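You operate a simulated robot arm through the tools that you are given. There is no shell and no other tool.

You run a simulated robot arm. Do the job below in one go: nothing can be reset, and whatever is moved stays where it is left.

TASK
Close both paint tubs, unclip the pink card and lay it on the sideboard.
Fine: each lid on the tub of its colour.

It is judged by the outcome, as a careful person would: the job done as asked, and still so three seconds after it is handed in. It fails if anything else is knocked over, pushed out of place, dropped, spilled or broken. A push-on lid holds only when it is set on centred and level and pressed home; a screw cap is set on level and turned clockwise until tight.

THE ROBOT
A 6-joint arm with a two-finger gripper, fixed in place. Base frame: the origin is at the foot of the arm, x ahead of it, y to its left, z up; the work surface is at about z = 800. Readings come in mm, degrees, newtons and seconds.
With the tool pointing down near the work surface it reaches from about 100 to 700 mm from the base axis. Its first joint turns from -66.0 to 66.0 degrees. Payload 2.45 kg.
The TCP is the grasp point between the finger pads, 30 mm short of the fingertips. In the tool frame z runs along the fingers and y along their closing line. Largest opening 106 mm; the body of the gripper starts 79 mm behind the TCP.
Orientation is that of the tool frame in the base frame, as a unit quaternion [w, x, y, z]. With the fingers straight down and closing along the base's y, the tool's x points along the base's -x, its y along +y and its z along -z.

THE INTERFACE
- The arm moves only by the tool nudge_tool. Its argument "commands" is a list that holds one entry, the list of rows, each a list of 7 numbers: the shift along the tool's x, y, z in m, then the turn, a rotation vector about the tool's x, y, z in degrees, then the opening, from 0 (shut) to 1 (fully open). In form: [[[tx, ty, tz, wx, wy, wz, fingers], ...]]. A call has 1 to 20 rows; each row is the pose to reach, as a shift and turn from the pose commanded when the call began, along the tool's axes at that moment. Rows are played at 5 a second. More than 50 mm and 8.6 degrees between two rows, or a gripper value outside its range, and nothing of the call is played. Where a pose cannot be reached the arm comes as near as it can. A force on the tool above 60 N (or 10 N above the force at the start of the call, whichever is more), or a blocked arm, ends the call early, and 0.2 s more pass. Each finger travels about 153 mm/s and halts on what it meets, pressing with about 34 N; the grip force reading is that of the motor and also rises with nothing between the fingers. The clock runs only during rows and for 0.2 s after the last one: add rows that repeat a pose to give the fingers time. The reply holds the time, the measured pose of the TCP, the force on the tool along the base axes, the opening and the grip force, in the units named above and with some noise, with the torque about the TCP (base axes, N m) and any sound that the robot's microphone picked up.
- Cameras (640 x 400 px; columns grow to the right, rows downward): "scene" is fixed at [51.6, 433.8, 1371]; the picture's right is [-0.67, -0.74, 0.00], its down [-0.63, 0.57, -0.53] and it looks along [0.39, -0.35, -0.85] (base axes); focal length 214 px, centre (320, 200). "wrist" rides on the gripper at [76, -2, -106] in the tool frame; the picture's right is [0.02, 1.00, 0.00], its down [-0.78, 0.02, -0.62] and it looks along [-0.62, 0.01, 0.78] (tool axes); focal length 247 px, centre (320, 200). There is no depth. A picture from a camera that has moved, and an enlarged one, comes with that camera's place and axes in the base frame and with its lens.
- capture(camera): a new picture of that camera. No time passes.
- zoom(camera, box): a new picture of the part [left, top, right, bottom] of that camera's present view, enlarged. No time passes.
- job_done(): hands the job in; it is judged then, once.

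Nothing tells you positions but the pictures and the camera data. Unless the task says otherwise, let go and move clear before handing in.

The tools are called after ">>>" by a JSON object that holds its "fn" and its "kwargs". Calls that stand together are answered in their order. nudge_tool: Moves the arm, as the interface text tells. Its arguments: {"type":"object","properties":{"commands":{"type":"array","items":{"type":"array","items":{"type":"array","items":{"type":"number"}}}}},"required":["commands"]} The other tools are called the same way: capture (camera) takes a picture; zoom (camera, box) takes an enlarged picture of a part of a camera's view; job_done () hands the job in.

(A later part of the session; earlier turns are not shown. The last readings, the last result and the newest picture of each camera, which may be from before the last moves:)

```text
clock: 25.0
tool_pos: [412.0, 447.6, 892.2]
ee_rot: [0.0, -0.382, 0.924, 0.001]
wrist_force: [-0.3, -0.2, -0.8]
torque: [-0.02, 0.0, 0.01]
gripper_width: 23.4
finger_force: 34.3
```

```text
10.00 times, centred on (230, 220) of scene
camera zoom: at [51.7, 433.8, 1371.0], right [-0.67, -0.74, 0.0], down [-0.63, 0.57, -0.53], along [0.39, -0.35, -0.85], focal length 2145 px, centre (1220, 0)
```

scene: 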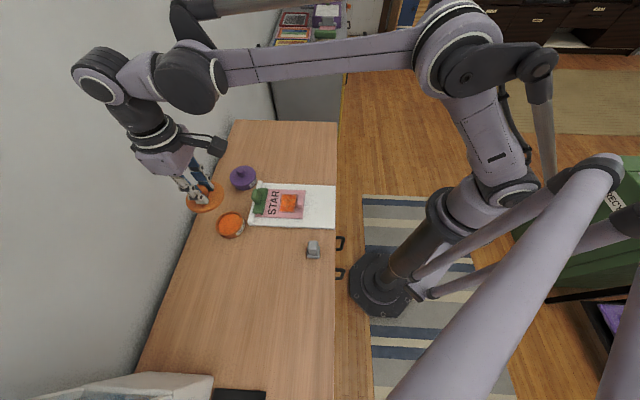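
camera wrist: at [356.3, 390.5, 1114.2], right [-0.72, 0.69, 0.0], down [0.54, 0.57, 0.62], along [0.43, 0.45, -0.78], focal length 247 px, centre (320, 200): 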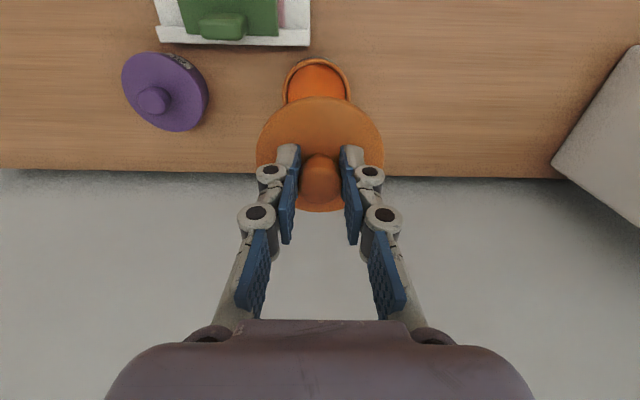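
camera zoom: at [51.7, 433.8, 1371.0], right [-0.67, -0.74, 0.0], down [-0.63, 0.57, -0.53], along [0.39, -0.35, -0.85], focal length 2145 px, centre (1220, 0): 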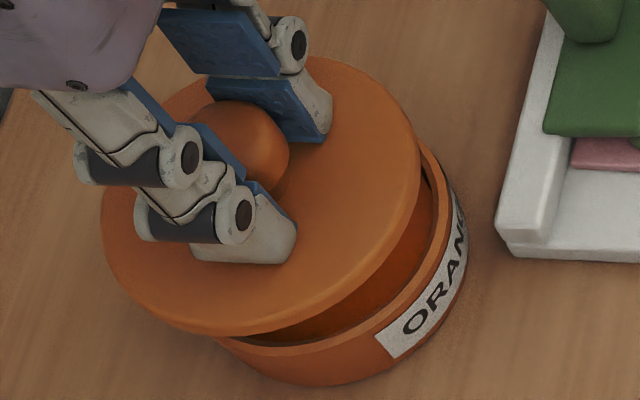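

>>> {"fn": "nudge_tool", "kwargs": {"commands": [[[0, -0.002, 0.004, 0, 0, 0, 0], [0, -0.002, 0.01, 0, 0, 0, 0], [0, -0.002, 0.014, 0, 0, 0, 0], [0, -0.002, 0.014, 0, 0, 0, 0], [0, -0.002, 0.014, 0, 0, 0, 0]]]}}

>>> {"fn": "zoom", "kwargs": {"camera": "wrist", "box": [260, 70, 380, 145]}}

>>> {"fn": "zoom", "kwargs": {"camera": "scene", "box": [210, 200, 250, 240]}}

```text
clock: 26.2
tool_pos: [414.6, 445.6, 878.6]
ee_rot: [-0.001, -0.384, 0.923, -0.001]
wrist_force: [-0.1, 0.6, -0.8]
torque: [0.01, -0.01, 0.0]
gripper_width: 23.5
finger_force: 34.1
```

```text
5.33 times, centred on (320, 108) of wrist
camera zoom: at [361.0, 389.4, 985.3], right [-0.72, 0.69, 0.0], down [0.54, 0.57, 0.62], along [0.43, 0.45, -0.78], focal length 1317 px, centre (320, 693)
```

zoom: 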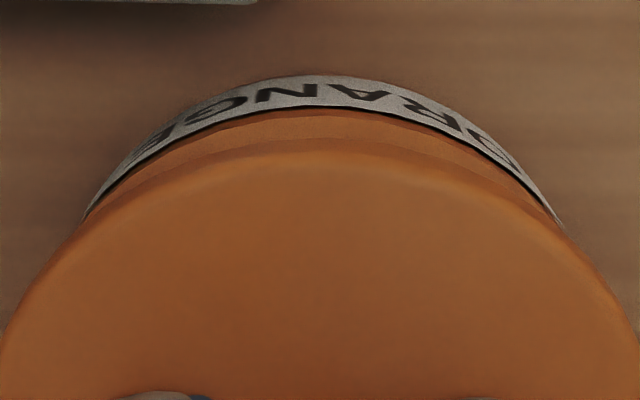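

```text
10.00 times, centred on (230, 220) of scene
camera zoom: at [51.7, 433.8, 1371.0], right [-0.67, -0.74, 0.0], down [-0.63, 0.57, -0.53], along [0.39, -0.35, -0.85], focal length 2145 px, centre (1220, 0)
```

zoom: 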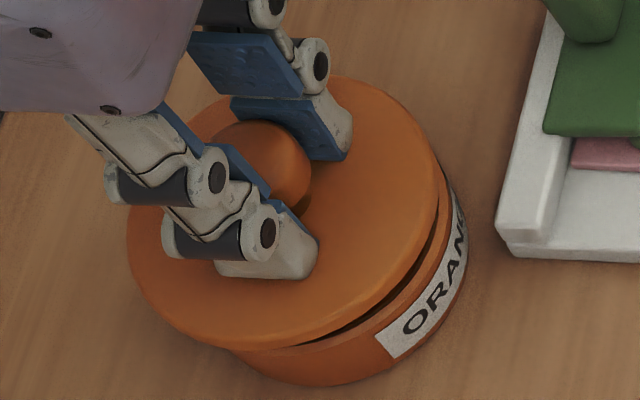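

Aligned in both views, matching the purple case. I'll lower it onto the orange tub and press.

>>> {"fn": "nudge_tool", "kwargs": {"commands": [[[0, 0, 0.003, 0, 0, 0, 0], [0, 0, 0.006, 0, 0, 0, 0], [0, 0, 0.008, 0, 0, 0, 0], [0, 0, 0.01, 0, 0, 0, 0], [0, 0, 0.01, 0, 0, 0, 0]]]}}

>>> {"fn": "zoom", "kwargs": {"camera": "wrist", "box": [260, 70, 380, 145]}}

>>> {"fn": "zoom", "kwargs": {"camera": "scene", "box": [210, 200, 250, 240]}}

```text
clock: 27.4
tool_pos: [415.8, 444.2, 867.6]
ee_rot: [0.0, -0.383, 0.924, -0.001]
wrist_force: [-0.9, -0.9, -0.3]
torque: [-0.02, 0.02, 0.04]
gripper_width: 23.5
finger_force: 33.4
```

```text
5.33 times, centred on (320, 108) of wrist
camera zoom: at [361.8, 388.6, 975.5], right [-0.72, 0.69, 0.0], down [0.54, 0.57, 0.62], along [0.43, 0.45, -0.78], focal length 1317 px, centre (320, 693)
```

zoom: 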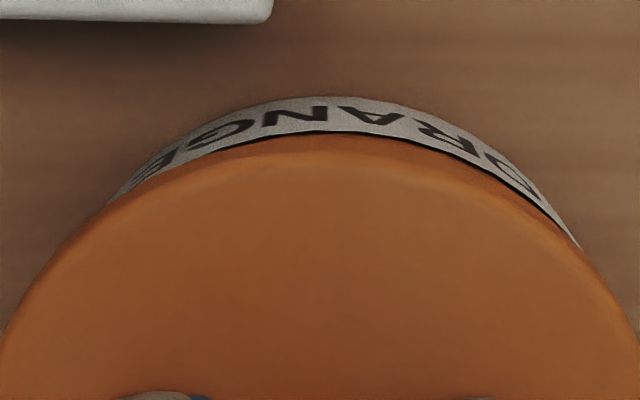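

```text
10.00 times, centred on (230, 220) of scene
camera zoom: at [51.6, 433.8, 1371.0], right [-0.67, -0.74, 0.0], down [-0.63, 0.57, -0.53], along [0.39, -0.35, -0.85], focal length 2145 px, centre (1220, 0)
```

zoom: 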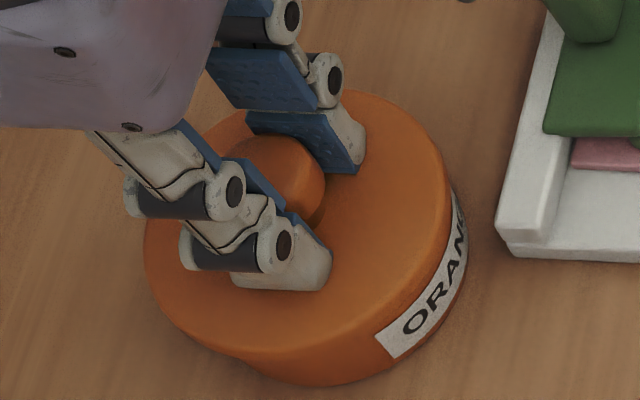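

The lid has drifted about 2 mm sideways relative to the tub, so I'll correct before contact.

>>> {"fn": "nudge_tool", "kwargs": {"commands": [[[0, 0.001, 0, 0, 0, 0, 0], [0, 0.002, 0, 0, 0, 0, 0], [0, 0.002, 0, 0, 0, 0, 0], [0, 0.002, 0, 0, 0, 0, 0], [0, 0.002, 0, 0, 0, 0, 0]]]}}

>>> {"fn": "zoom", "kwargs": {"camera": "wrist", "box": [260, 70, 380, 145]}}

>>> {"fn": "zoom", "kwargs": {"camera": "scene", "box": [210, 200, 250, 240]}}

```text
clock: 28.6
tool_pos: [412.8, 447.4, 867.9]
ee_rot: [0.0, -0.382, 0.924, 0.0]
wrist_force: [-1.9, -7.4, 0.6]
torque: [-0.28, 0.06, -0.03]
gripper_width: 23.4
finger_force: 34.5
```

```text
5.33 times, centred on (320, 108) of wrist
camera zoom: at [360.5, 390.5, 975.7], right [-0.72, 0.69, 0.0], down [0.54, 0.57, 0.62], along [0.43, 0.45, -0.78], focal length 1317 px, centre (320, 693)
```

zoom: 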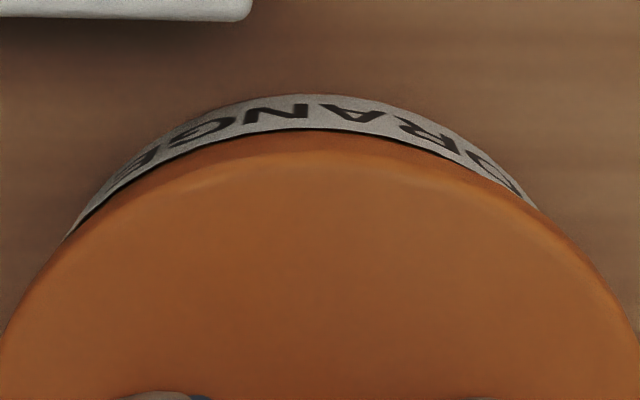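

```text
10.00 times, centred on (230, 220) of scene
camera zoom: at [51.6, 433.6, 1371.1], right [-0.67, -0.74, 0.0], down [-0.63, 0.57, -0.53], along [0.39, -0.35, -0.85], focal length 2145 px, centre (1220, 0)
```

zoom: 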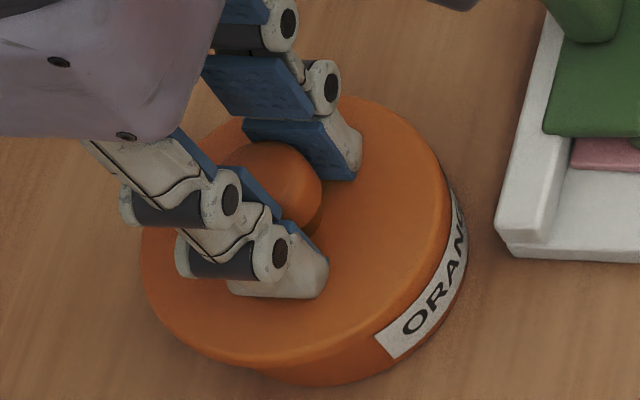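

Slight overshoot: the lid's skirt is touching sideways (7 N). I'll back off by half.

>>> {"fn": "nudge_tool", "kwargs": {"commands": [[[0, -0.0006, 0, 0, 0, 0, 0], [0, -0.0011, 0, 0, 0, 0, 0], [0, -0.0011, 0, 0, 0, 0, 0], [0, -0.0011, 0, 0, 0, 0, 0]]]}}

>>> {"fn": "zoom", "kwargs": {"camera": "wrist", "box": [260, 70, 380, 145]}}

>>> {"fn": "zoom", "kwargs": {"camera": "scene", "box": [210, 200, 250, 240]}}

```text
clock: 29.6
tool_pos: [414.1, 446.2, 868.0]
ee_rot: [-0.001, -0.383, 0.924, 0.001]
wrist_force: [-5.2, -2.7, 1.0]
torque: [-0.11, 0.18, 0.04]
gripper_width: 23.3
finger_force: 34.0
```

```text
5.33 times, centred on (320, 108) of wrist
camera zoom: at [360.9, 390.0, 975.1], right [-0.72, 0.69, 0.0], down [0.54, 0.57, 0.62], along [0.43, 0.45, -0.78], focal length 1317 px, centre (320, 693)
```

zoom: 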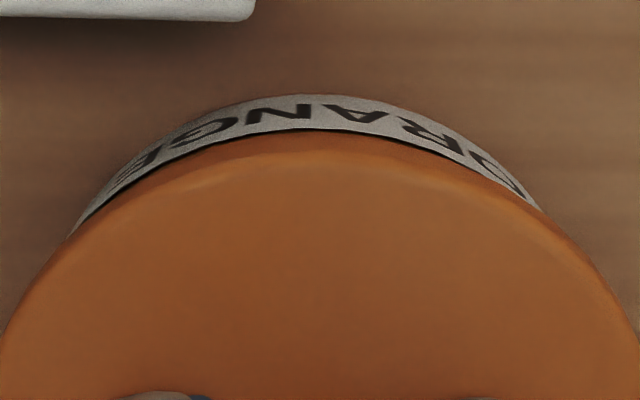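

```text
10.00 times, centred on (230, 220) of scene
camera zoom: at [51.5, 433.7, 1371.0], right [-0.67, -0.74, 0.0], down [-0.63, 0.57, -0.53], along [0.39, -0.35, -0.85], focal length 2145 px, centre (1220, 0)
```

zoom: 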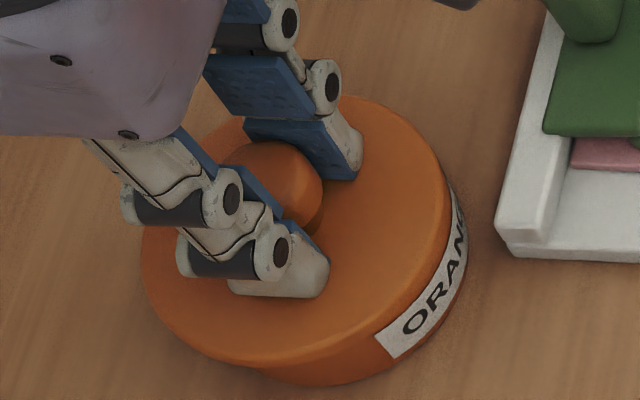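

>>> {"fn": "nudge_tool", "kwargs": {"commands": [[[0.0006, 0, 0, 0, 0, 0, 0], [0.0012, 0, 0, 0, 0, 0, 0], [0.0012, 0, 0, 0, 0, 0, 0], [0.0012, 0, 0, 0, 0, 0, 0]]]}}

>>> {"fn": "zoom", "kwargs": {"camera": "wrist", "box": [260, 70, 380, 145]}}

>>> {"fn": "zoom", "kwargs": {"camera": "scene", "box": [210, 200, 250, 240]}}

```text
clock: 30.6
tool_pos: [413.6, 445.7, 868.1]
ee_rot: [0.0, -0.382, 0.924, 0.0]
wrist_force: [-0.2, -0.7, 0.7]
torque: [0.0, 0.02, 0.0]
gripper_width: 23.3
finger_force: 33.8
```

```text
5.33 times, centred on (320, 108) of wrist
camera zoom: at [360.3, 389.0, 975.5], right [-0.72, 0.69, 0.0], down [0.54, 0.57, 0.62], along [0.43, 0.45, -0.78], focal length 1317 px, centre (320, 693)
```

zoom: 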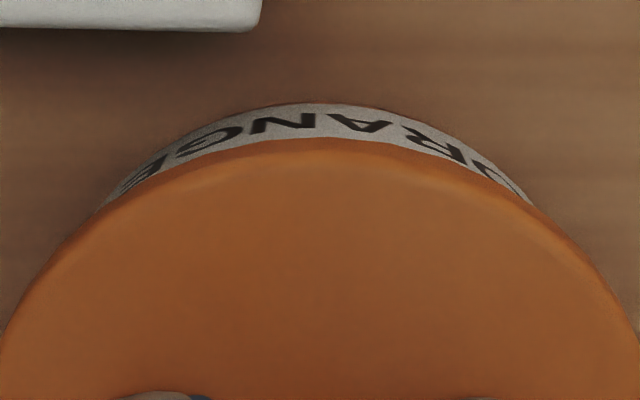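

```text
10.00 times, centred on (230, 220) of scene
camera zoom: at [51.7, 433.8, 1371.0], right [-0.67, -0.74, 0.0], down [-0.63, 0.57, -0.53], along [0.39, -0.35, -0.85], focal length 2145 px, centre (1220, 0)
```

zoom: 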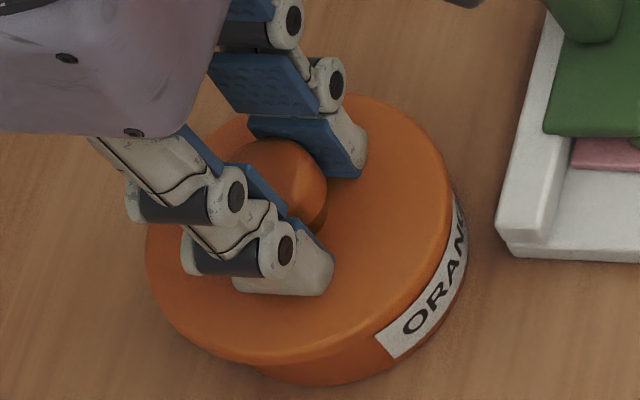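

Now free of side force and symmetric. I'll press down as with the purple lid.

>>> {"fn": "nudge_tool", "kwargs": {"commands": [[[0, 0, 0.001, 0, 0, 0, 0], [0, 0, 0.002, 0, 0, 0, 0], [0, 0, 0.003, 0, 0, 0, 0], [0, 0, 0.004, 0, 0, 0, 0], [0, 0, 0.004, 0, 0, 0, 0]]]}}

>>> {"fn": "zoom", "kwargs": {"camera": "scene", "box": [210, 200, 250, 240]}}

>>> {"fn": "zoom", "kwargs": {"camera": "wrist", "box": [260, 70, 380, 145]}}

```text
clock: 31.8
tool_pos: [412.6, 445.0, 864.3]
ee_rot: [0.001, -0.383, 0.924, 0.0]
wrist_force: [-5.3, -7.6, 43.0]
torque: [-0.15, 0.08, 0.01]
gripper_width: 23.4
finger_force: 34.0
heard: snap
```

```text
10.00 times, centred on (230, 220) of scene
camera zoom: at [51.0, 433.0, 1371.3], right [-0.67, -0.74, 0.0], down [-0.63, 0.57, -0.53], along [0.39, -0.35, -0.85], focal length 2145 px, centre (1220, 0)
```

zoom: 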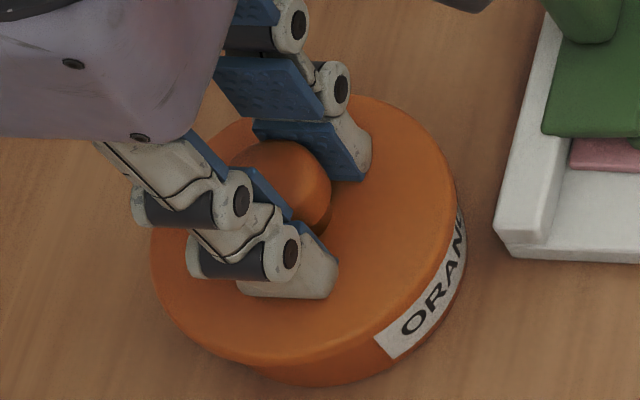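

```text
5.33 times, centred on (320, 108) of wrist
camera zoom: at [359.8, 388.2, 973.5], right [-0.72, 0.69, 0.0], down [0.54, 0.57, 0.62], along [0.43, 0.45, -0.78], focal length 1317 px, centre (320, 693)
```

zoom: 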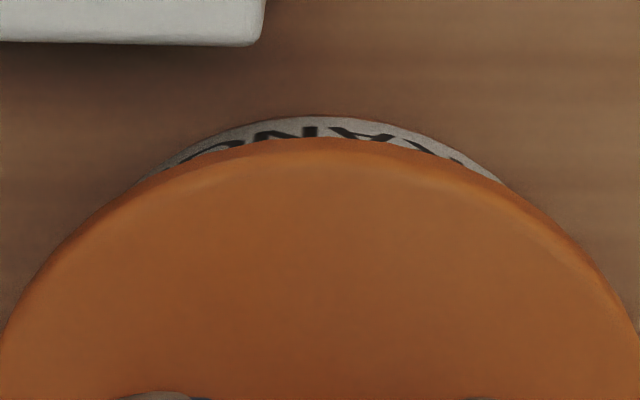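

Another snap: the orange lid is home. I'll unload, release and rise, then study the clip and card.

>>> {"fn": "nudge_tool", "kwargs": {"commands": [[[0, 0, -0.0015, 0, 0, 0, 0], [0, 0, -0.003, 0, 0, 0, 0], [0, 0, -0.003, 0, 0, 0, 0.2], [0, 0, -0.003, 0, 0, 0, 0.4], [0, 0, -0.003, 0, 0, 0, 0.5], [0, 0, -0.02, 0, 0, 0, 0.5], [0, 0, -0.05, 0, 0, 0, 0.5], [0, 0, -0.09, 0, 0, 0, 0.5], [0, 0, -0.12, 0, 0, 0, 0.5], [0, 0, -0.12, 0, 0, 0, 0.5]]]}}

>>> {"fn": "zoom", "kwargs": {"camera": "scene", "box": [210, 160, 310, 240]}}

>>> {"fn": "capture", "kwargs": {"camera": "wrist"}}

>>> {"fn": "zoom", "kwargs": {"camera": "scene", "box": [210, 200, 250, 240]}}

```text
clock: 34.0
tool_pos: [414.1, 443.9, 985.2]
ee_rot: [0.0, -0.383, 0.924, 0.0]
wrist_force: [-0.1, -0.4, -0.4]
torque: [-0.04, 0.03, -0.02]
gripper_width: 52.9
finger_force: 0.1
```

```text
5.00 times, centred on (260, 200) of scene
camera zoom: at [51.6, 433.8, 1371.0], right [-0.67, -0.74, 0.0], down [-0.63, 0.57, -0.53], along [0.39, -0.35, -0.85], focal length 1072 px, centre (620, 200)
```

zoom: 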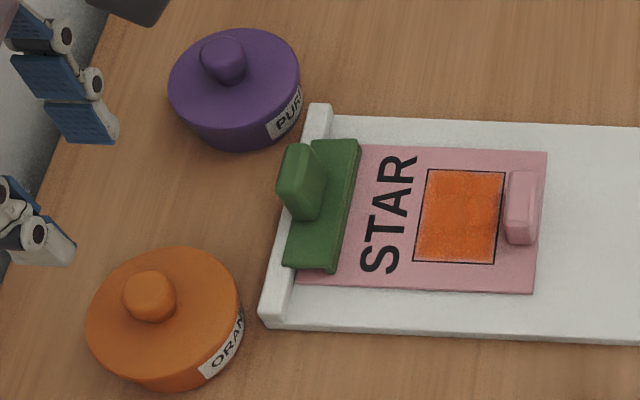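

```text
taken
camera wrist: at [360.4, 388.2, 1091.7], right [-0.72, 0.69, 0.0], down [0.54, 0.57, 0.62], along [0.43, 0.45, -0.78], focal length 247 px, centre (320, 200)
```

wrist: 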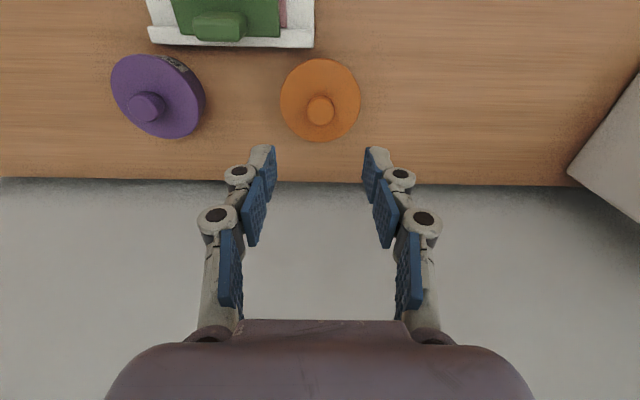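

```text
10.00 times, centred on (230, 220) of scene
camera zoom: at [51.6, 433.8, 1371.0], right [-0.67, -0.74, 0.0], down [-0.63, 0.57, -0.53], along [0.39, -0.35, -0.85], focal length 2145 px, centre (1220, 0)
```

zoom: 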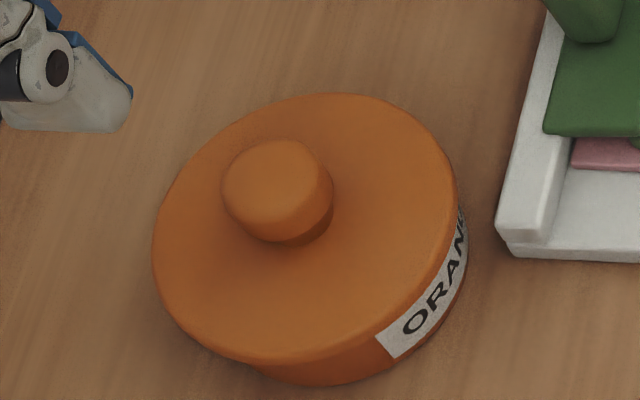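

Both tubs are closed and level. Now I'll look at the clip from low in front, tilting the tool to see how it works.

>>> {"fn": "nudge_tool", "kwargs": {"commands": [[[0.025, 0.0, 0.0, 0, -5, 0, 0.7], [0.06, -0.003, 0.0, 0, -10, 0, 0.8], [0.1, -0.006, 0.005, 0, -15, 0, 1], [0.135, -0.01, 0.02, 0, -20, 0, 1], [0.165, -0.012, 0.04, 0, -25, 0, 1], [0.19, -0.015, 0.065, 0, -30, 0, 1], [0.205, -0.018, 0.09, 0, -30, 0, 1], [0.205, -0.018, 0.1, 0, -30, 0, 1], [0.205, -0.018, 0.1, 0, -30, 0, 1]]]}}

>>> {"fn": "capture", "kwargs": {"camera": "wrist"}}

>>> {"fn": "capture", "kwargs": {"camera": "scene"}}

```text
clock: 36.0
tool_pos: [280.4, 287.6, 883.5]
ee_rot: [0.24, -0.37, 0.892, 0.099]
wrist_force: [0.1, 0.2, -0.2]
torque: [0.01, -0.01, -0.04]
gripper_width: 106.1
finger_force: 0.0
```

```text
taken
camera wrist: at [196.6, 202.1, 939.3], right [-0.72, 0.69, -0.01], down [0.25, 0.27, 0.93], along [0.65, 0.67, -0.37], focal length 247 px, centre (320, 200)
```

wrist: 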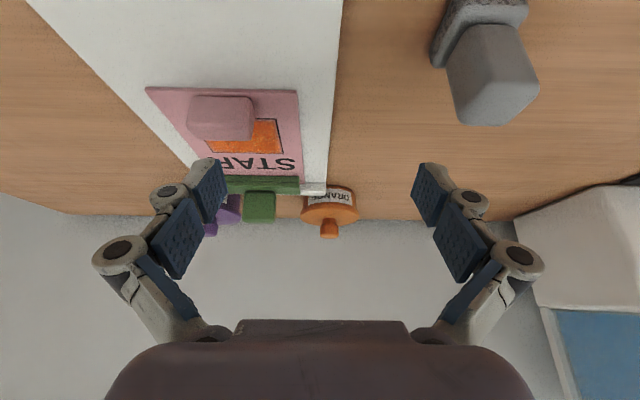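

```text
taken
```

scene: 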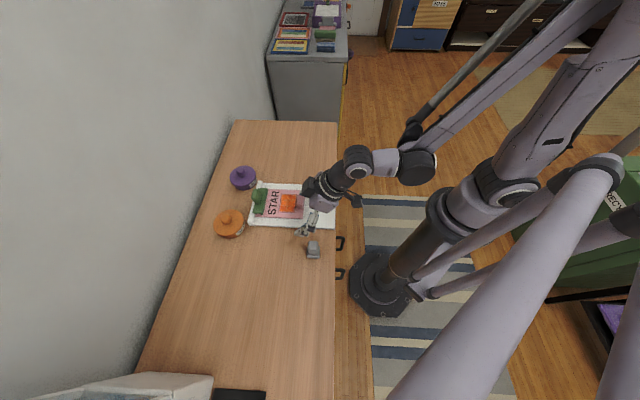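

>>> {"fn": "zoom", "kwargs": {"camera": "wrist", "box": [140, 80, 380, 240]}}

>>> {"fn": "zoom", "kwargs": {"camera": "wrist", "box": [200, 160, 300, 230]}}

>>> {"fn": "zoom", "kwargs": {"camera": "wrist", "box": [410, 0, 570, 140]}}

```text
2.50 times, centred on (260, 160) of wrist
camera zoom: at [196.6, 202.1, 939.3], right [-0.72, 0.69, -0.01], down [0.25, 0.27, 0.93], along [0.65, 0.67, -0.37], focal length 617 px, centre (470, 300)
```

zoom: 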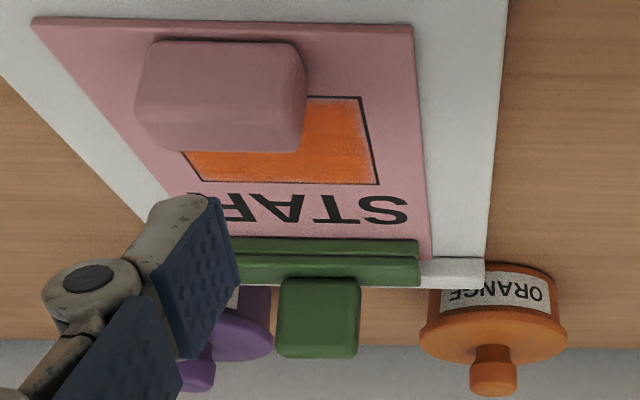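

```text
5.71 times, centred on (250, 195) of wrist
camera zoom: at [196.6, 202.1, 939.3], right [-0.72, 0.69, -0.01], down [0.25, 0.27, 0.93], along [0.65, 0.67, -0.37], focal length 1411 px, centre (720, 229)
```

zoom: 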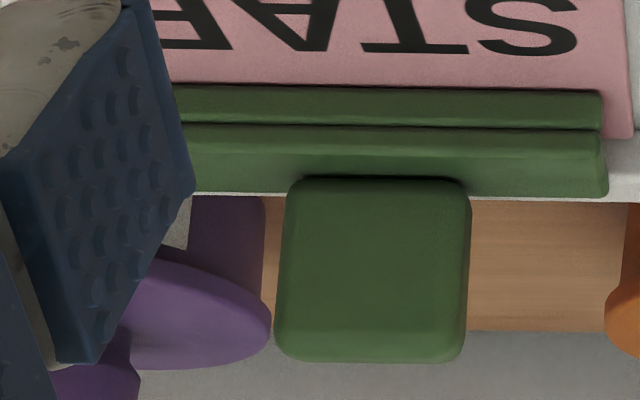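

```text
2.86 times, centred on (490, 70) of wrist
camera zoom: at [196.6, 202.1, 939.3], right [-0.72, 0.69, -0.01], down [0.25, 0.27, 0.93], along [0.65, 0.67, -0.37], focal length 706 px, centre (-166, 571)
```

zoom: 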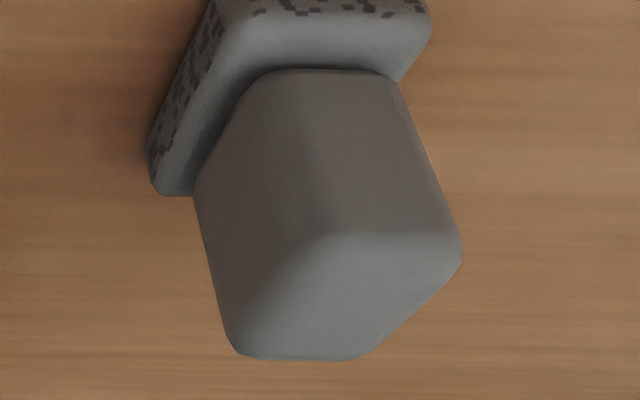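

The clip is a plate with a lip and an upright knob. I'd like a side view along the clip's hinge axis, so I'll swing the wrist round towards the orange side.

>>> {"fn": "nudge_tool", "kwargs": {"commands": [[[-0.01, 0.001, -0.017, 3.75, 0, 6.5, 1], [-0.02, 0.002, -0.035, 7.5, 0, 13, 0.8], [-0.03, 0.004, -0.035, 11.25, 0, 19.5, 0.6], [-0.04, 0.006, -0.03, 15, 0, 26, 0.5], [-0.05, 0.008, -0.02, 18.75, 0, 32.5, 0.5], [-0.06, 0.01, -0.01, 22.5, 0, 39, 0.5], [-0.07, 0.012, 0.0, 26.25, 0, 45.5, 0.5], [-0.08, 0.014, 0.01, 30, 0, 52, 0.5], [-0.09, 0.016, 0.018, 33.75, 0, 58.5, 0.5], [-0.1, 0.017, 0.024, 37.5, 0, 65, 0.5], [-0.112, 0.017, 0.028, 41.25, 0, 71.5, 0.5], [-0.1225, 0.017, 0.0281, 45, 0, 77.94, 0.5], [-0.1225, 0.017, 0.0281, 45, 0, 77.94, 0.5]]]}}

>>> {"fn": "capture", "kwargs": {"camera": "wrist"}}

>>> {"fn": "capture", "kwargs": {"camera": "scene"}}

```text
clock: 38.8
tool_pos: [354.1, 383.7, 920.2]
ee_rot: [0.239, 0.371, 0.892, -0.099]
wrist_force: [-0.4, 0.4, 0.1]
torque: [-0.02, 0.02, 0.04]
gripper_width: 52.9
finger_force: 0.1
```

```text
taken
camera wrist: at [268.7, 466.7, 976.1], right [0.7, 0.72, -0.01], down [0.27, -0.25, 0.93], along [0.67, -0.65, -0.37], focal length 247 px, centre (320, 200)
```

wrist: 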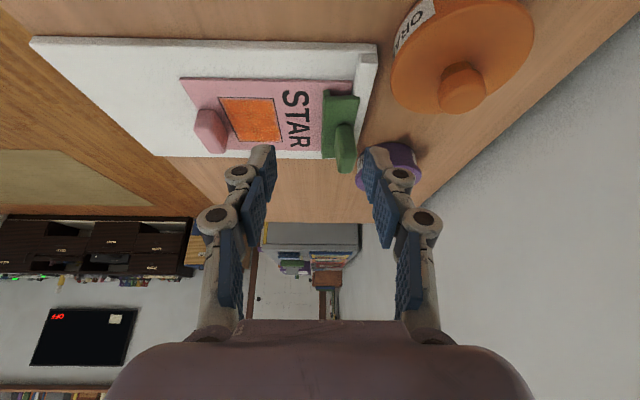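

```text
taken
```

scene: 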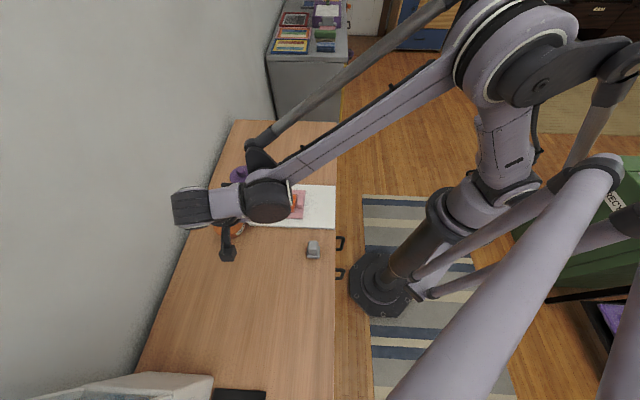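

>>> {"fn": "zoom", "kwargs": {"camera": "wrist", "box": [290, 40, 420, 180]}}

>>> {"fn": "zoom", "kwargs": {"camera": "wrist", "box": [170, 60, 390, 170]}}

```text
2.86 times, centred on (355, 110) of wrist
camera zoom: at [268.7, 466.7, 976.1], right [0.7, 0.72, -0.01], down [0.27, -0.25, 0.93], along [0.67, -0.65, -0.37], focal length 706 px, centre (220, 457)
```

zoom: 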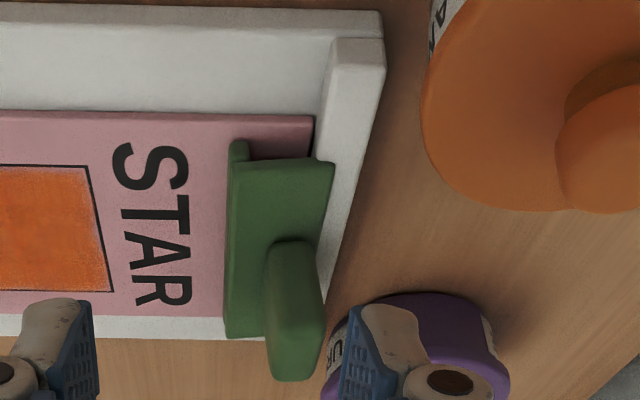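

```text
2.91 times, centred on (280, 115) of wrist
camera zoom: at [268.7, 466.7, 976.1], right [0.7, 0.72, -0.01], down [0.27, -0.25, 0.93], along [0.67, -0.65, -0.37], focal length 718 px, centre (436, 447)
```

zoom: 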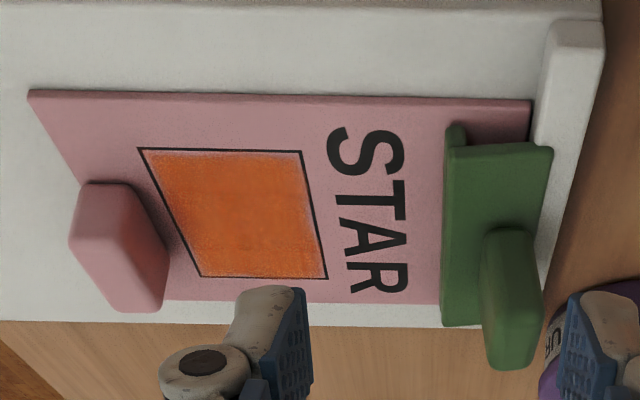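

The clip is a flap. Its front lip presses on the card, its rear edge sits on the board's bar, and the knob rises near the rear edge, centred at about (427, 345, 842). I'll straighten the tool, turn it back to 45°, and go above the knob.

>>> {"fn": "nudge_tool", "kwargs": {"commands": [[[-0.005, 0, -0.009, 0, 6, 0, 0.5], [-0.01, 0, -0.018, 0, 12, 0, 0.5], [-0.015, 0, -0.027, 0, 18, 0, 0.5], [-0.02, 0, -0.035, 0, 24, 0, 0.5], [-0.02, 0, -0.035, 0, 30, 0, 0.5], [-0.02, 0, -0.035, 0, 30, 0, 0.5]]]}}

>>> {"fn": "nudge_tool", "kwargs": {"commands": [[[0, 0, 0, 0, 0, -8, 0.5], [0, 0, 0, 0, 0, -16, 0.5], [0, 0, 0, 0, 0, -24, 0.5], [0, 0, 0, 0, 0, -32, 0.5], [0, 0, 0, 0, 0, -40, 0.5], [0, 0, 0, 0, 0, -48, 0.5], [0, 0, 0, 0, 0, -56, 0.5], [0, 0, 0, 0, 0, -64, 0.5], [0, 0, 0, 0, 0, -72, 0.5], [0, 0, 0, 0, 0, -80, 0.5], [0, 0, 0, 0, 0, -86, 0.5], [0, 0, 0, 0, 0, -90, 0.5], [0, 0, 0, 0, 0, -90, 0.5]]]}}

>>> {"fn": "capture", "kwargs": {"camera": "wrist"}}

```text
clock: 40.2
tool_pos: [353.6, 385.1, 961.1]
ee_rot: [0.0, 0.383, 0.924, 0.0]
wrist_force: [-0.5, 0.5, -0.2]
torque: [0.0, -0.01, 0.0]
gripper_width: 52.8
finger_force: 0.0
```

```text
clock: 43.0
tool_pos: [353.7, 385.2, 960.9]
ee_rot: [0.0, -0.384, 0.923, 0.0]
wrist_force: [-0.9, 0.7, -0.3]
torque: [-0.02, -0.03, -0.02]
gripper_width: 53.2
finger_force: 0.1
```

```text
taken
camera wrist: at [300.3, 328.8, 1068.7], right [-0.72, 0.69, 0.0], down [0.54, 0.57, 0.62], along [0.43, 0.45, -0.78], focal length 247 px, centre (320, 200)
```

wrist: 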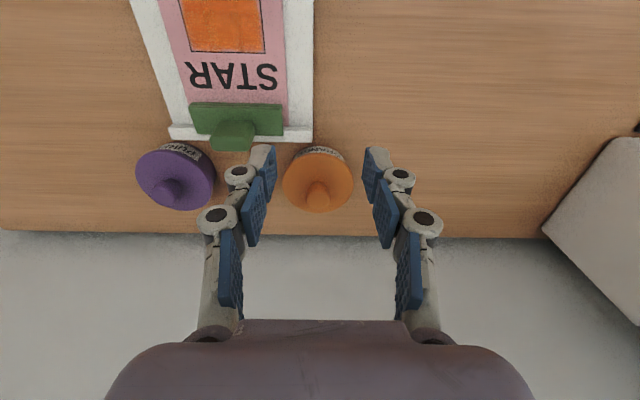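

>>> {"fn": "nudge_tool", "kwargs": {"commands": [[[-0.006, -0.02, 0, 0, 0, 0, 0.5], [-0.012, -0.045, 0, 0, 0, 0, 0.5], [-0.02, -0.07, 0.01, 0, 0, 0, 0.5], [-0.0234, -0.0802, 0.025, 0, 0, 0, 0.5], [-0.0234, -0.0802, 0.031, 0, 0, 0, 0.5], [-0.0234, -0.0802, 0.031, 0, 0, 0, 0.5]]]}}

>>> {"fn": "capture", "kwargs": {"camera": "wrist"}}

>>> {"fn": "zoom", "kwargs": {"camera": "wrist", "box": [220, 20, 420, 180]}}

>>> {"fn": "zoom", "kwargs": {"camera": "scene", "box": [225, 155, 305, 215]}}

```text
clock: 44.4
tool_pos: [426.8, 345.8, 930.7]
ee_rot: [0.0, -0.382, 0.924, 0.0]
wrist_force: [0.5, -0.3, -0.1]
torque: [0.03, 0.03, -0.05]
gripper_width: 53.2
finger_force: 0.0
```

```text
taken
camera wrist: at [373.7, 288.7, 1037.9], right [-0.72, 0.69, 0.0], down [0.54, 0.57, 0.62], along [0.43, 0.45, -0.78], focal length 247 px, centre (320, 200)
```

wrist: 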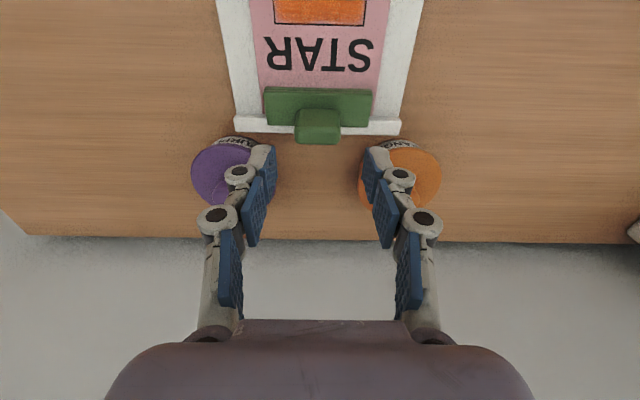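

```text
2.50 times, centred on (320, 100) of wrist
camera zoom: at [373.7, 288.7, 1037.9], right [-0.72, 0.69, 0.0], down [0.54, 0.57, 0.62], along [0.43, 0.45, -0.78], focal length 617 px, centre (320, 450)
```

zoom: 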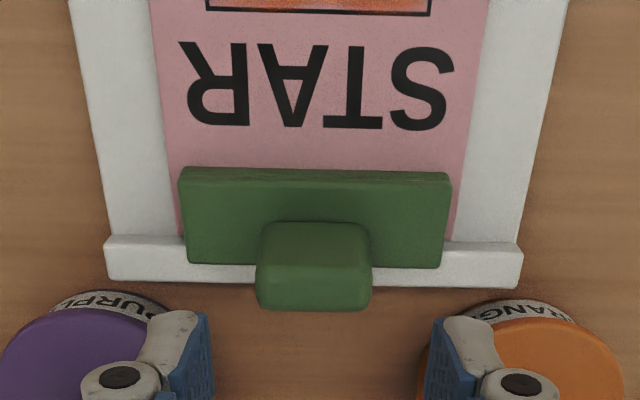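

```text
6.67 times, centred on (265, 185) of scene
camera zoom: at [51.7, 433.8, 1371.0], right [-0.67, -0.74, 0.0], down [-0.63, 0.57, -0.53], along [0.39, -0.35, -0.85], focal length 1430 px, centre (687, 300)
```

zoom: 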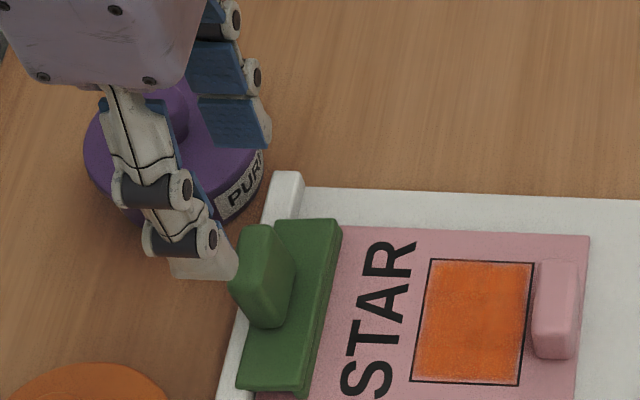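

The knob is 35 mm wide with its top at z ≈ 863, just 2 mm off to the side. I'll lower and grip its upper part gently.

>>> {"fn": "nudge_tool", "kwargs": {"commands": [[[0, -0.002, 0.015, 0, 0, 0, 0.5], [0, -0.002, 0.03, 0, 0, 0, 0.5], [0, -0.002, 0.045, 0, 0, 0, 0.5], [0, -0.002, 0.054, 0, 0, 0, 0.5], [0, -0.002, 0.054, 0, 0, 0, 0.5]]]}}

>>> {"fn": "zoom", "kwargs": {"camera": "wrist", "box": [220, 80, 420, 220]}}

>>> {"fn": "zoom", "kwargs": {"camera": "scene", "box": [235, 165, 295, 215]}}

```text
clock: 45.6
tool_pos: [428.8, 343.1, 876.7]
ee_rot: [0.001, -0.383, 0.924, 0.0]
wrist_force: [0.0, -0.8, -0.7]
torque: [0.01, -0.01, -0.04]
gripper_width: 52.8
finger_force: 0.2
```

```text
2.86 times, centred on (320, 150) of wrist
camera zoom: at [375.0, 287.6, 983.6], right [-0.72, 0.69, 0.0], down [0.54, 0.57, 0.62], along [0.43, 0.45, -0.78], focal length 706 px, centre (320, 343)
```

zoom: 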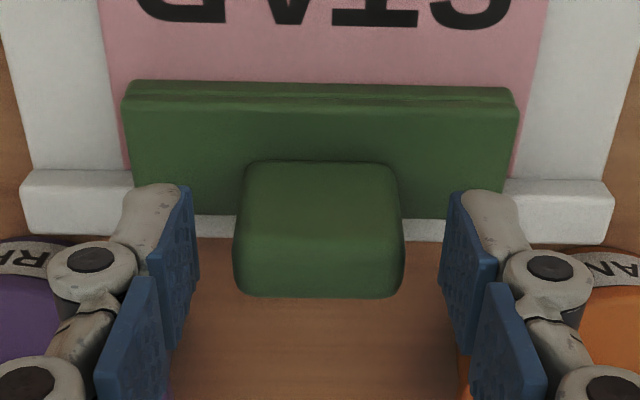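

```text
8.00 times, centred on (265, 190) of scene
camera zoom: at [51.6, 433.8, 1371.0], right [-0.67, -0.74, 0.0], down [-0.63, 0.57, -0.53], along [0.39, -0.35, -0.85], focal length 1716 px, centre (760, 280)
```

zoom: 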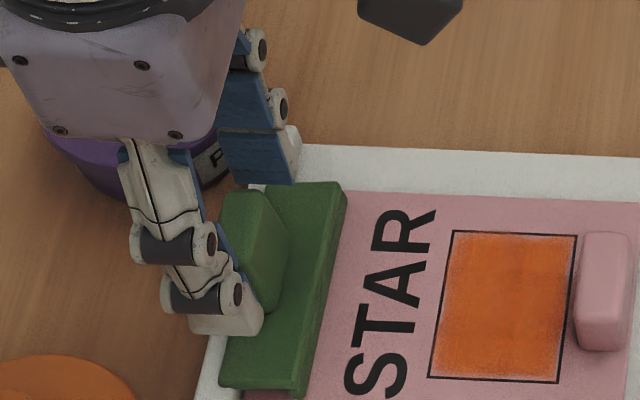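

>>> {"fn": "nudge_tool", "kwargs": {"commands": [[[0, 0, 0, 0, 0, 0, 0.35], [0, 0, 0, 0, 0, 0, 0.2], [0, 0, 0, 0, 0, 0, 0], [0, 0, 0, 0, 0, 0, 0]]]}}

>>> {"fn": "zoom", "kwargs": {"camera": "wrist", "box": [220, 80, 420, 220]}}

```text
clock: 46.6
tool_pos: [428.0, 344.1, 875.8]
ee_rot: [-0.001, -0.383, 0.924, 0.0]
wrist_force: [1.0, -1.0, -2.1]
torque: [-0.07, -0.04, 0.06]
gripper_width: 35.4
finger_force: 44.5
```

```text
2.86 times, centred on (320, 150) of wrist
camera zoom: at [375.1, 287.5, 983.8], right [-0.72, 0.69, 0.0], down [0.54, 0.57, 0.62], along [0.43, 0.45, -0.78], focal length 706 px, centre (320, 343)
```

zoom: 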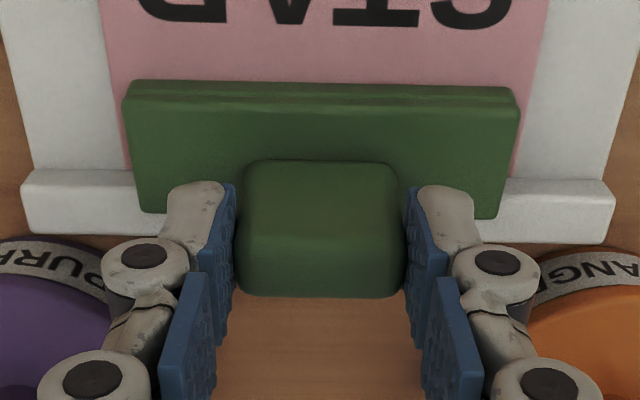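

Gripped. I'll try a small swing of the knob towards the wall to see whether the flap opens on a hinge.

>>> {"fn": "nudge_tool", "kwargs": {"commands": [[[-0.001, 0, -0.0003, 0, 0, 0, 0], [-0.002, 0, -0.0006, 0, 0, 0, 0], [-0.003, 0, -0.0008, 0, 0, 0, 0], [-0.004, 0, -0.001, 0, 0, 0, 0], [-0.004, 0, -0.001, 0, 0, 0, 0]]]}}

>>> {"fn": "zoom", "kwargs": {"camera": "wrist", "box": [220, 80, 420, 220]}}

>>> {"fn": "zoom", "kwargs": {"camera": "scene", "box": [235, 165, 295, 215]}}

```text
clock: 47.8
tool_pos: [429.6, 345.1, 877.0]
ee_rot: [-0.004, -0.383, 0.924, -0.002]
wrist_force: [-13.7, -17.1, -21.0]
torque: [-0.9, 0.84, -0.01]
gripper_width: 35.6
finger_force: 45.4
```

```text
2.86 times, centred on (320, 150) of wrist
camera zoom: at [377.0, 289.3, 985.5], right [-0.72, 0.69, 0.0], down [0.55, 0.57, 0.61], along [0.43, 0.44, -0.79], focal length 706 px, centre (320, 343)
```

zoom: 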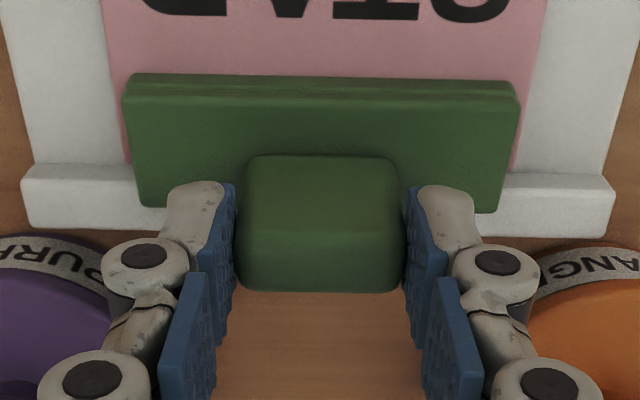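

```text
8.00 times, centred on (265, 190) of scene
camera zoom: at [51.6, 433.6, 1371.1], right [-0.67, -0.74, 0.0], down [-0.63, 0.57, -0.53], along [0.39, -0.35, -0.85], focal length 1716 px, centre (760, 280)
```

zoom: 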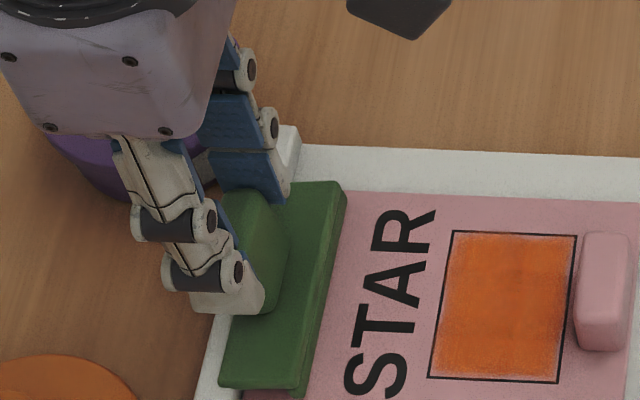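

The pads hold the knob too firmly for it to pivot: the resistance is mostly a couple in my own grip. I'll go back, let go, and push the knob's front face with closed fingers so the flap can swing freely.

>>> {"fn": "nudge_tool", "kwargs": {"commands": [[[0.002, 0, 0.0005, 0, 0, 0, 0], [0.004, 0, 0.001, 0, 0, 0, 0], [0.004, 0, 0.001, 0, 0, 0, 0.2], [0.004, 0, 0.001, 0, 0, 0, 0.4], [0.004, 0, 0.001, 0, 0, 0, 0.5], [0.004, 0, 0.001, 0, 0, 0, 0.5], [0.004, 0, -0.01, 0, 0, 0, 0.5], [0.004, 0, -0.03, 0, 0, 0, 0.5], [0.012, 0, -0.03, 0, 0, 0, 0.3], [0.023, 0, -0.03, 0, 0, 0, 0.1], [0.023, 0, -0.03, 0, 0, 0, 0], [0.023, 0, -0.03, 0, 0, 0, 0]]]}}

>>> {"fn": "capture", "kwargs": {"camera": "wrist"}}

>>> {"fn": "zoom", "kwargs": {"camera": "scene", "box": [235, 165, 295, 215]}}

```text
clock: 50.4
tool_pos: [413.4, 329.8, 905.8]
ee_rot: [0.0, -0.382, 0.924, 0.0]
wrist_force: [0.2, 0.1, 0.0]
torque: [-0.02, -0.01, 0.01]
gripper_width: 0.2
finger_force: 28.5
```

```text
taken
camera wrist: at [360.8, 273.8, 1014.2], right [-0.72, 0.69, 0.0], down [0.54, 0.57, 0.62], along [0.43, 0.45, -0.78], focal length 247 px, centre (320, 200)
```

wrist: 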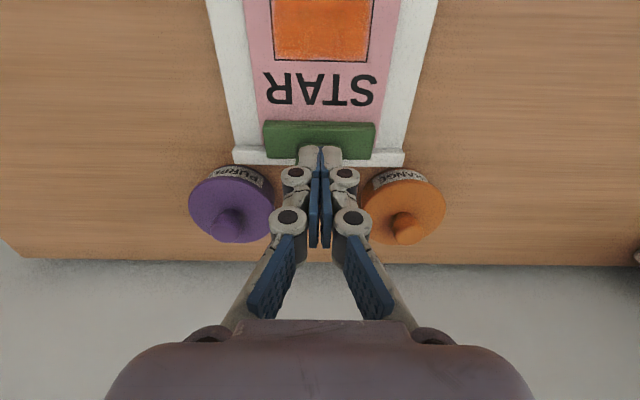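

```text
8.00 times, centred on (265, 190) of scene
camera zoom: at [51.6, 433.8, 1371.0], right [-0.67, -0.74, 0.0], down [-0.63, 0.57, -0.53], along [0.39, -0.35, -0.85], focal length 1716 px, centre (760, 280)
```

zoom: 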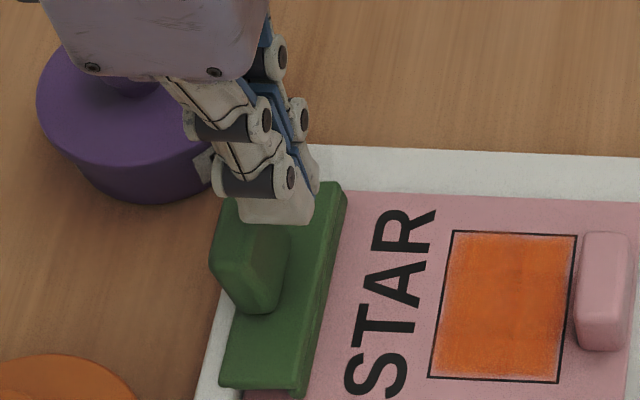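

>>> {"fn": "nudge_tool", "kwargs": {"commands": [[[0.003, 0, 0.01, 0, 0, 0, 0], [0.003, 0, 0.02, 0, 0, 0, 0], [0.003, 0, 0.03, 0, 0, 0, 0], [0.003, 0, 0.036, 0, 0, 0, 0], [0.003, 0, 0.036, 0, 0, 0, 0]]]}}

>>> {"fn": "zoom", "kwargs": {"camera": "wrist", "box": [220, 80, 420, 220]}}

>>> {"fn": "zoom", "kwargs": {"camera": "scene", "box": [235, 165, 295, 215]}}

```text
clock: 51.6
tool_pos: [412.4, 324.5, 870.1]
ee_rot: [0.001, -0.383, 0.924, 0.0]
wrist_force: [-0.1, 0.4, 0.5]
torque: [-0.01, 0.0, -0.01]
gripper_width: 0.1
finger_force: 28.8
```

```text
2.86 times, centred on (320, 150) of wrist
camera zoom: at [359.8, 270.4, 977.3], right [-0.72, 0.69, 0.0], down [0.54, 0.57, 0.62], along [0.43, 0.45, -0.78], focal length 706 px, centre (320, 343)
```

zoom: 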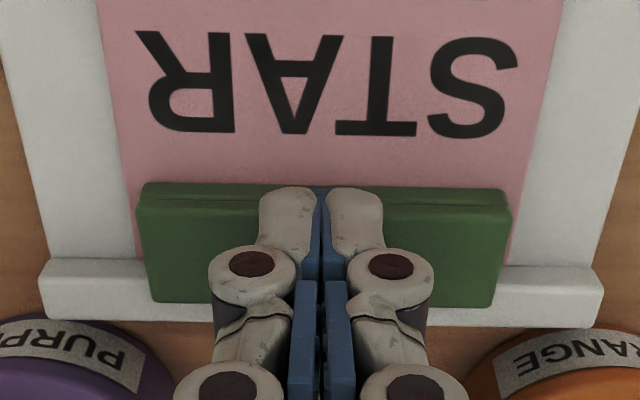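

```text
8.00 times, centred on (265, 190) of scene
camera zoom: at [51.6, 433.8, 1371.0], right [-0.67, -0.74, 0.0], down [-0.63, 0.57, -0.53], along [0.39, -0.35, -0.85], focal length 1716 px, centre (760, 280)
```

zoom: 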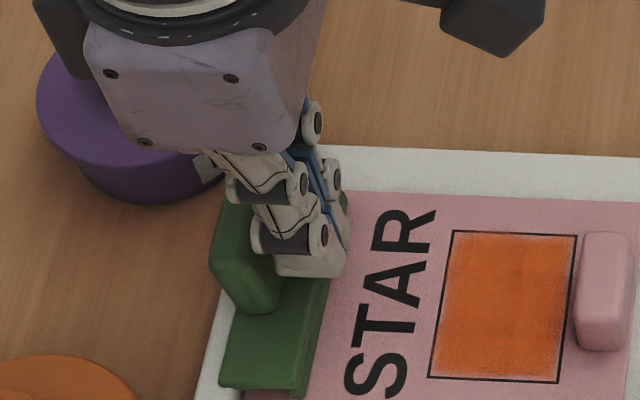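

Fingers are in front of the knob, clear of the plate. Pushing gently towards the wall.

>>> {"fn": "nudge_tool", "kwargs": {"commands": [[[-0.002, 0, 0, 0, 0, 0, 0], [-0.004, 0, 0, 0, 0, 0, 0], [-0.006, 0, 0, 0, 0, 0, 0], [-0.007, 0, 0, 0, 0, 0, 0], [-0.008, 0, 0, 0, 0, 0, 0], [-0.008, 0, 0, 0, 0, 0, 0]]]}}

>>> {"fn": "zoom", "kwargs": {"camera": "scene", "box": [235, 165, 295, 215]}}

>>> {"fn": "zoom", "kwargs": {"camera": "wrist", "box": [220, 80, 420, 220]}}

```text
clock: 53.0
tool_pos: [417.1, 332.0, 870.1]
ee_rot: [0.0, -0.383, 0.924, 0.0]
wrist_force: [-3.6, -5.7, 5.4]
torque: [-0.13, 0.08, 0.0]
gripper_width: 6.0
finger_force: 28.6
```

```text
8.00 times, centred on (265, 190) of scene
camera zoom: at [51.5, 433.6, 1371.1], right [-0.67, -0.74, 0.0], down [-0.63, 0.57, -0.53], along [0.39, -0.35, -0.85], focal length 1716 px, centre (760, 280)
```

zoom: 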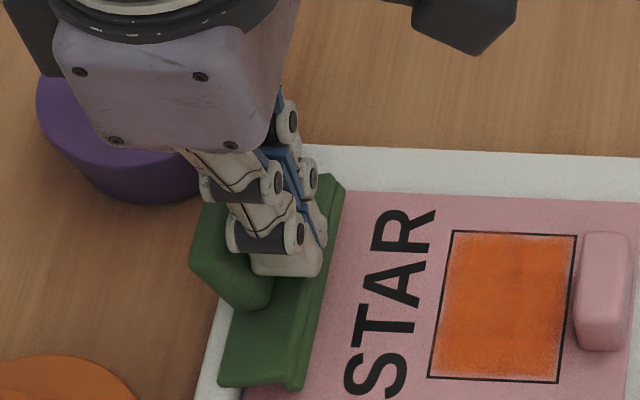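

```text
2.86 times, centred on (320, 150) of wrist
camera zoom: at [364.9, 276.6, 978.7], right [-0.72, 0.69, 0.0], down [0.54, 0.57, 0.62], along [0.43, 0.45, -0.78], focal length 706 px, centre (320, 343)
```

zoom: 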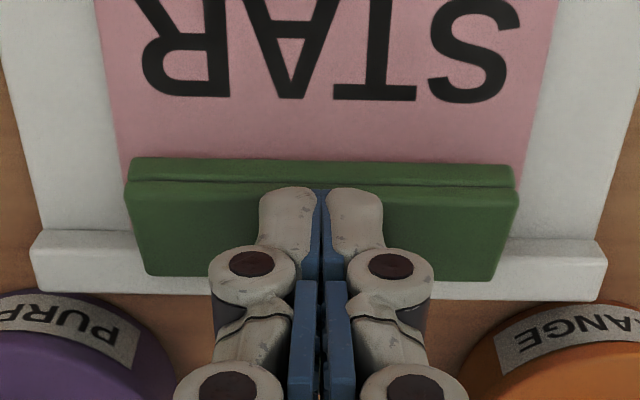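

The flap swings on a rear hinge with only about 7 N of force. I'll back off to see whether it stays open or springs back.

>>> {"fn": "nudge_tool", "kwargs": {"commands": [[[0.003, 0, 0, 0, 0, 0, 0], [0.006, 0, 0, 0, 0, 0, 0], [0.008, 0, 0, 0, 0, 0, 0], [0.008, 0, 0, 0, 0, 0, 0]]]}}

>>> {"fn": "zoom", "kwargs": {"camera": "scene", "box": [235, 165, 295, 215]}}

```text
clock: 54.0
tool_pos: [412.9, 327.5, 872.4]
ee_rot: [0.0, -0.383, 0.924, -0.001]
wrist_force: [0.7, 0.8, -0.2]
torque: [0.0, -0.01, 0.03]
gripper_width: 0.0
finger_force: 28.8
```

```text
8.00 times, centred on (265, 190) of scene
camera zoom: at [51.6, 433.8, 1371.0], right [-0.67, -0.74, 0.0], down [-0.63, 0.57, -0.53], along [0.39, -0.35, -0.85], focal length 1716 px, centre (760, 280)
```

zoom: 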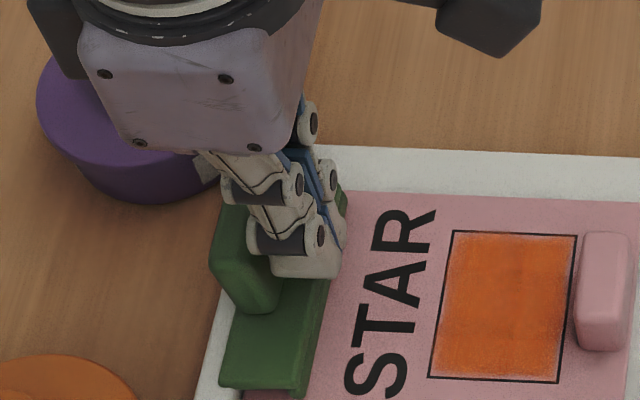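

It is sprung and closes by itself. I'll test whether it latches open at a larger angle, pushing higher on the knob and watching the force.

>>> {"fn": "nudge_tool", "kwargs": {"commands": [[[0.001, 0, -0.008, 0, 0, 0, 0], [0.001, 0, -0.013, 0, 0, 0, 0], [-0.004, 0, -0.013, 0, 0, 0, 0], [-0.009, 0, -0.013, 0, 0, 0, 0], [-0.013, 0, -0.013, 0, 0, 0, 0], [-0.017, 0, -0.013, 0, 0, 0, 0], [-0.021, 0, -0.013, 0, 0, 0, 0], [-0.021, 0, -0.013, 0, 0, 0, 0]]]}}

>>> {"fn": "zoom", "kwargs": {"camera": "scene", "box": [235, 165, 295, 215]}}

>>> {"fn": "zoom", "kwargs": {"camera": "wrist", "box": [220, 80, 420, 220]}}

```text
clock: 55.8
tool_pos: [427.8, 341.9, 884.4]
ee_rot: [0.001, -0.383, 0.924, 0.0]
wrist_force: [-0.1, -0.2, -0.2]
torque: [-0.02, 0.0, 0.0]
gripper_width: 0.0
finger_force: 28.1
```

```text
8.00 times, centred on (265, 190) of scene
camera zoom: at [51.7, 433.8, 1371.0], right [-0.67, -0.74, 0.0], down [-0.63, 0.57, -0.53], along [0.39, -0.35, -0.85], focal length 1716 px, centre (760, 280)
```

zoom: 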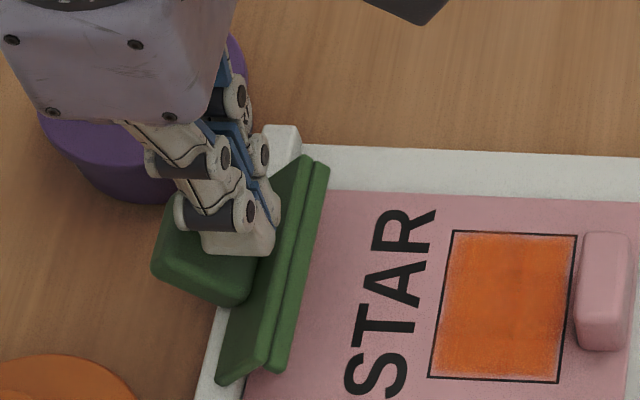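

```text
2.86 times, centred on (320, 150) of wrist
camera zoom: at [374.4, 286.9, 992.3], right [-0.72, 0.69, 0.0], down [0.54, 0.57, 0.62], along [0.43, 0.45, -0.78], focal length 706 px, centre (320, 343)
```

zoom: 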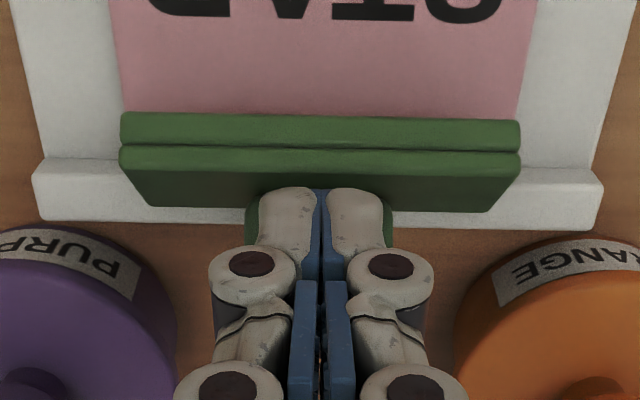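

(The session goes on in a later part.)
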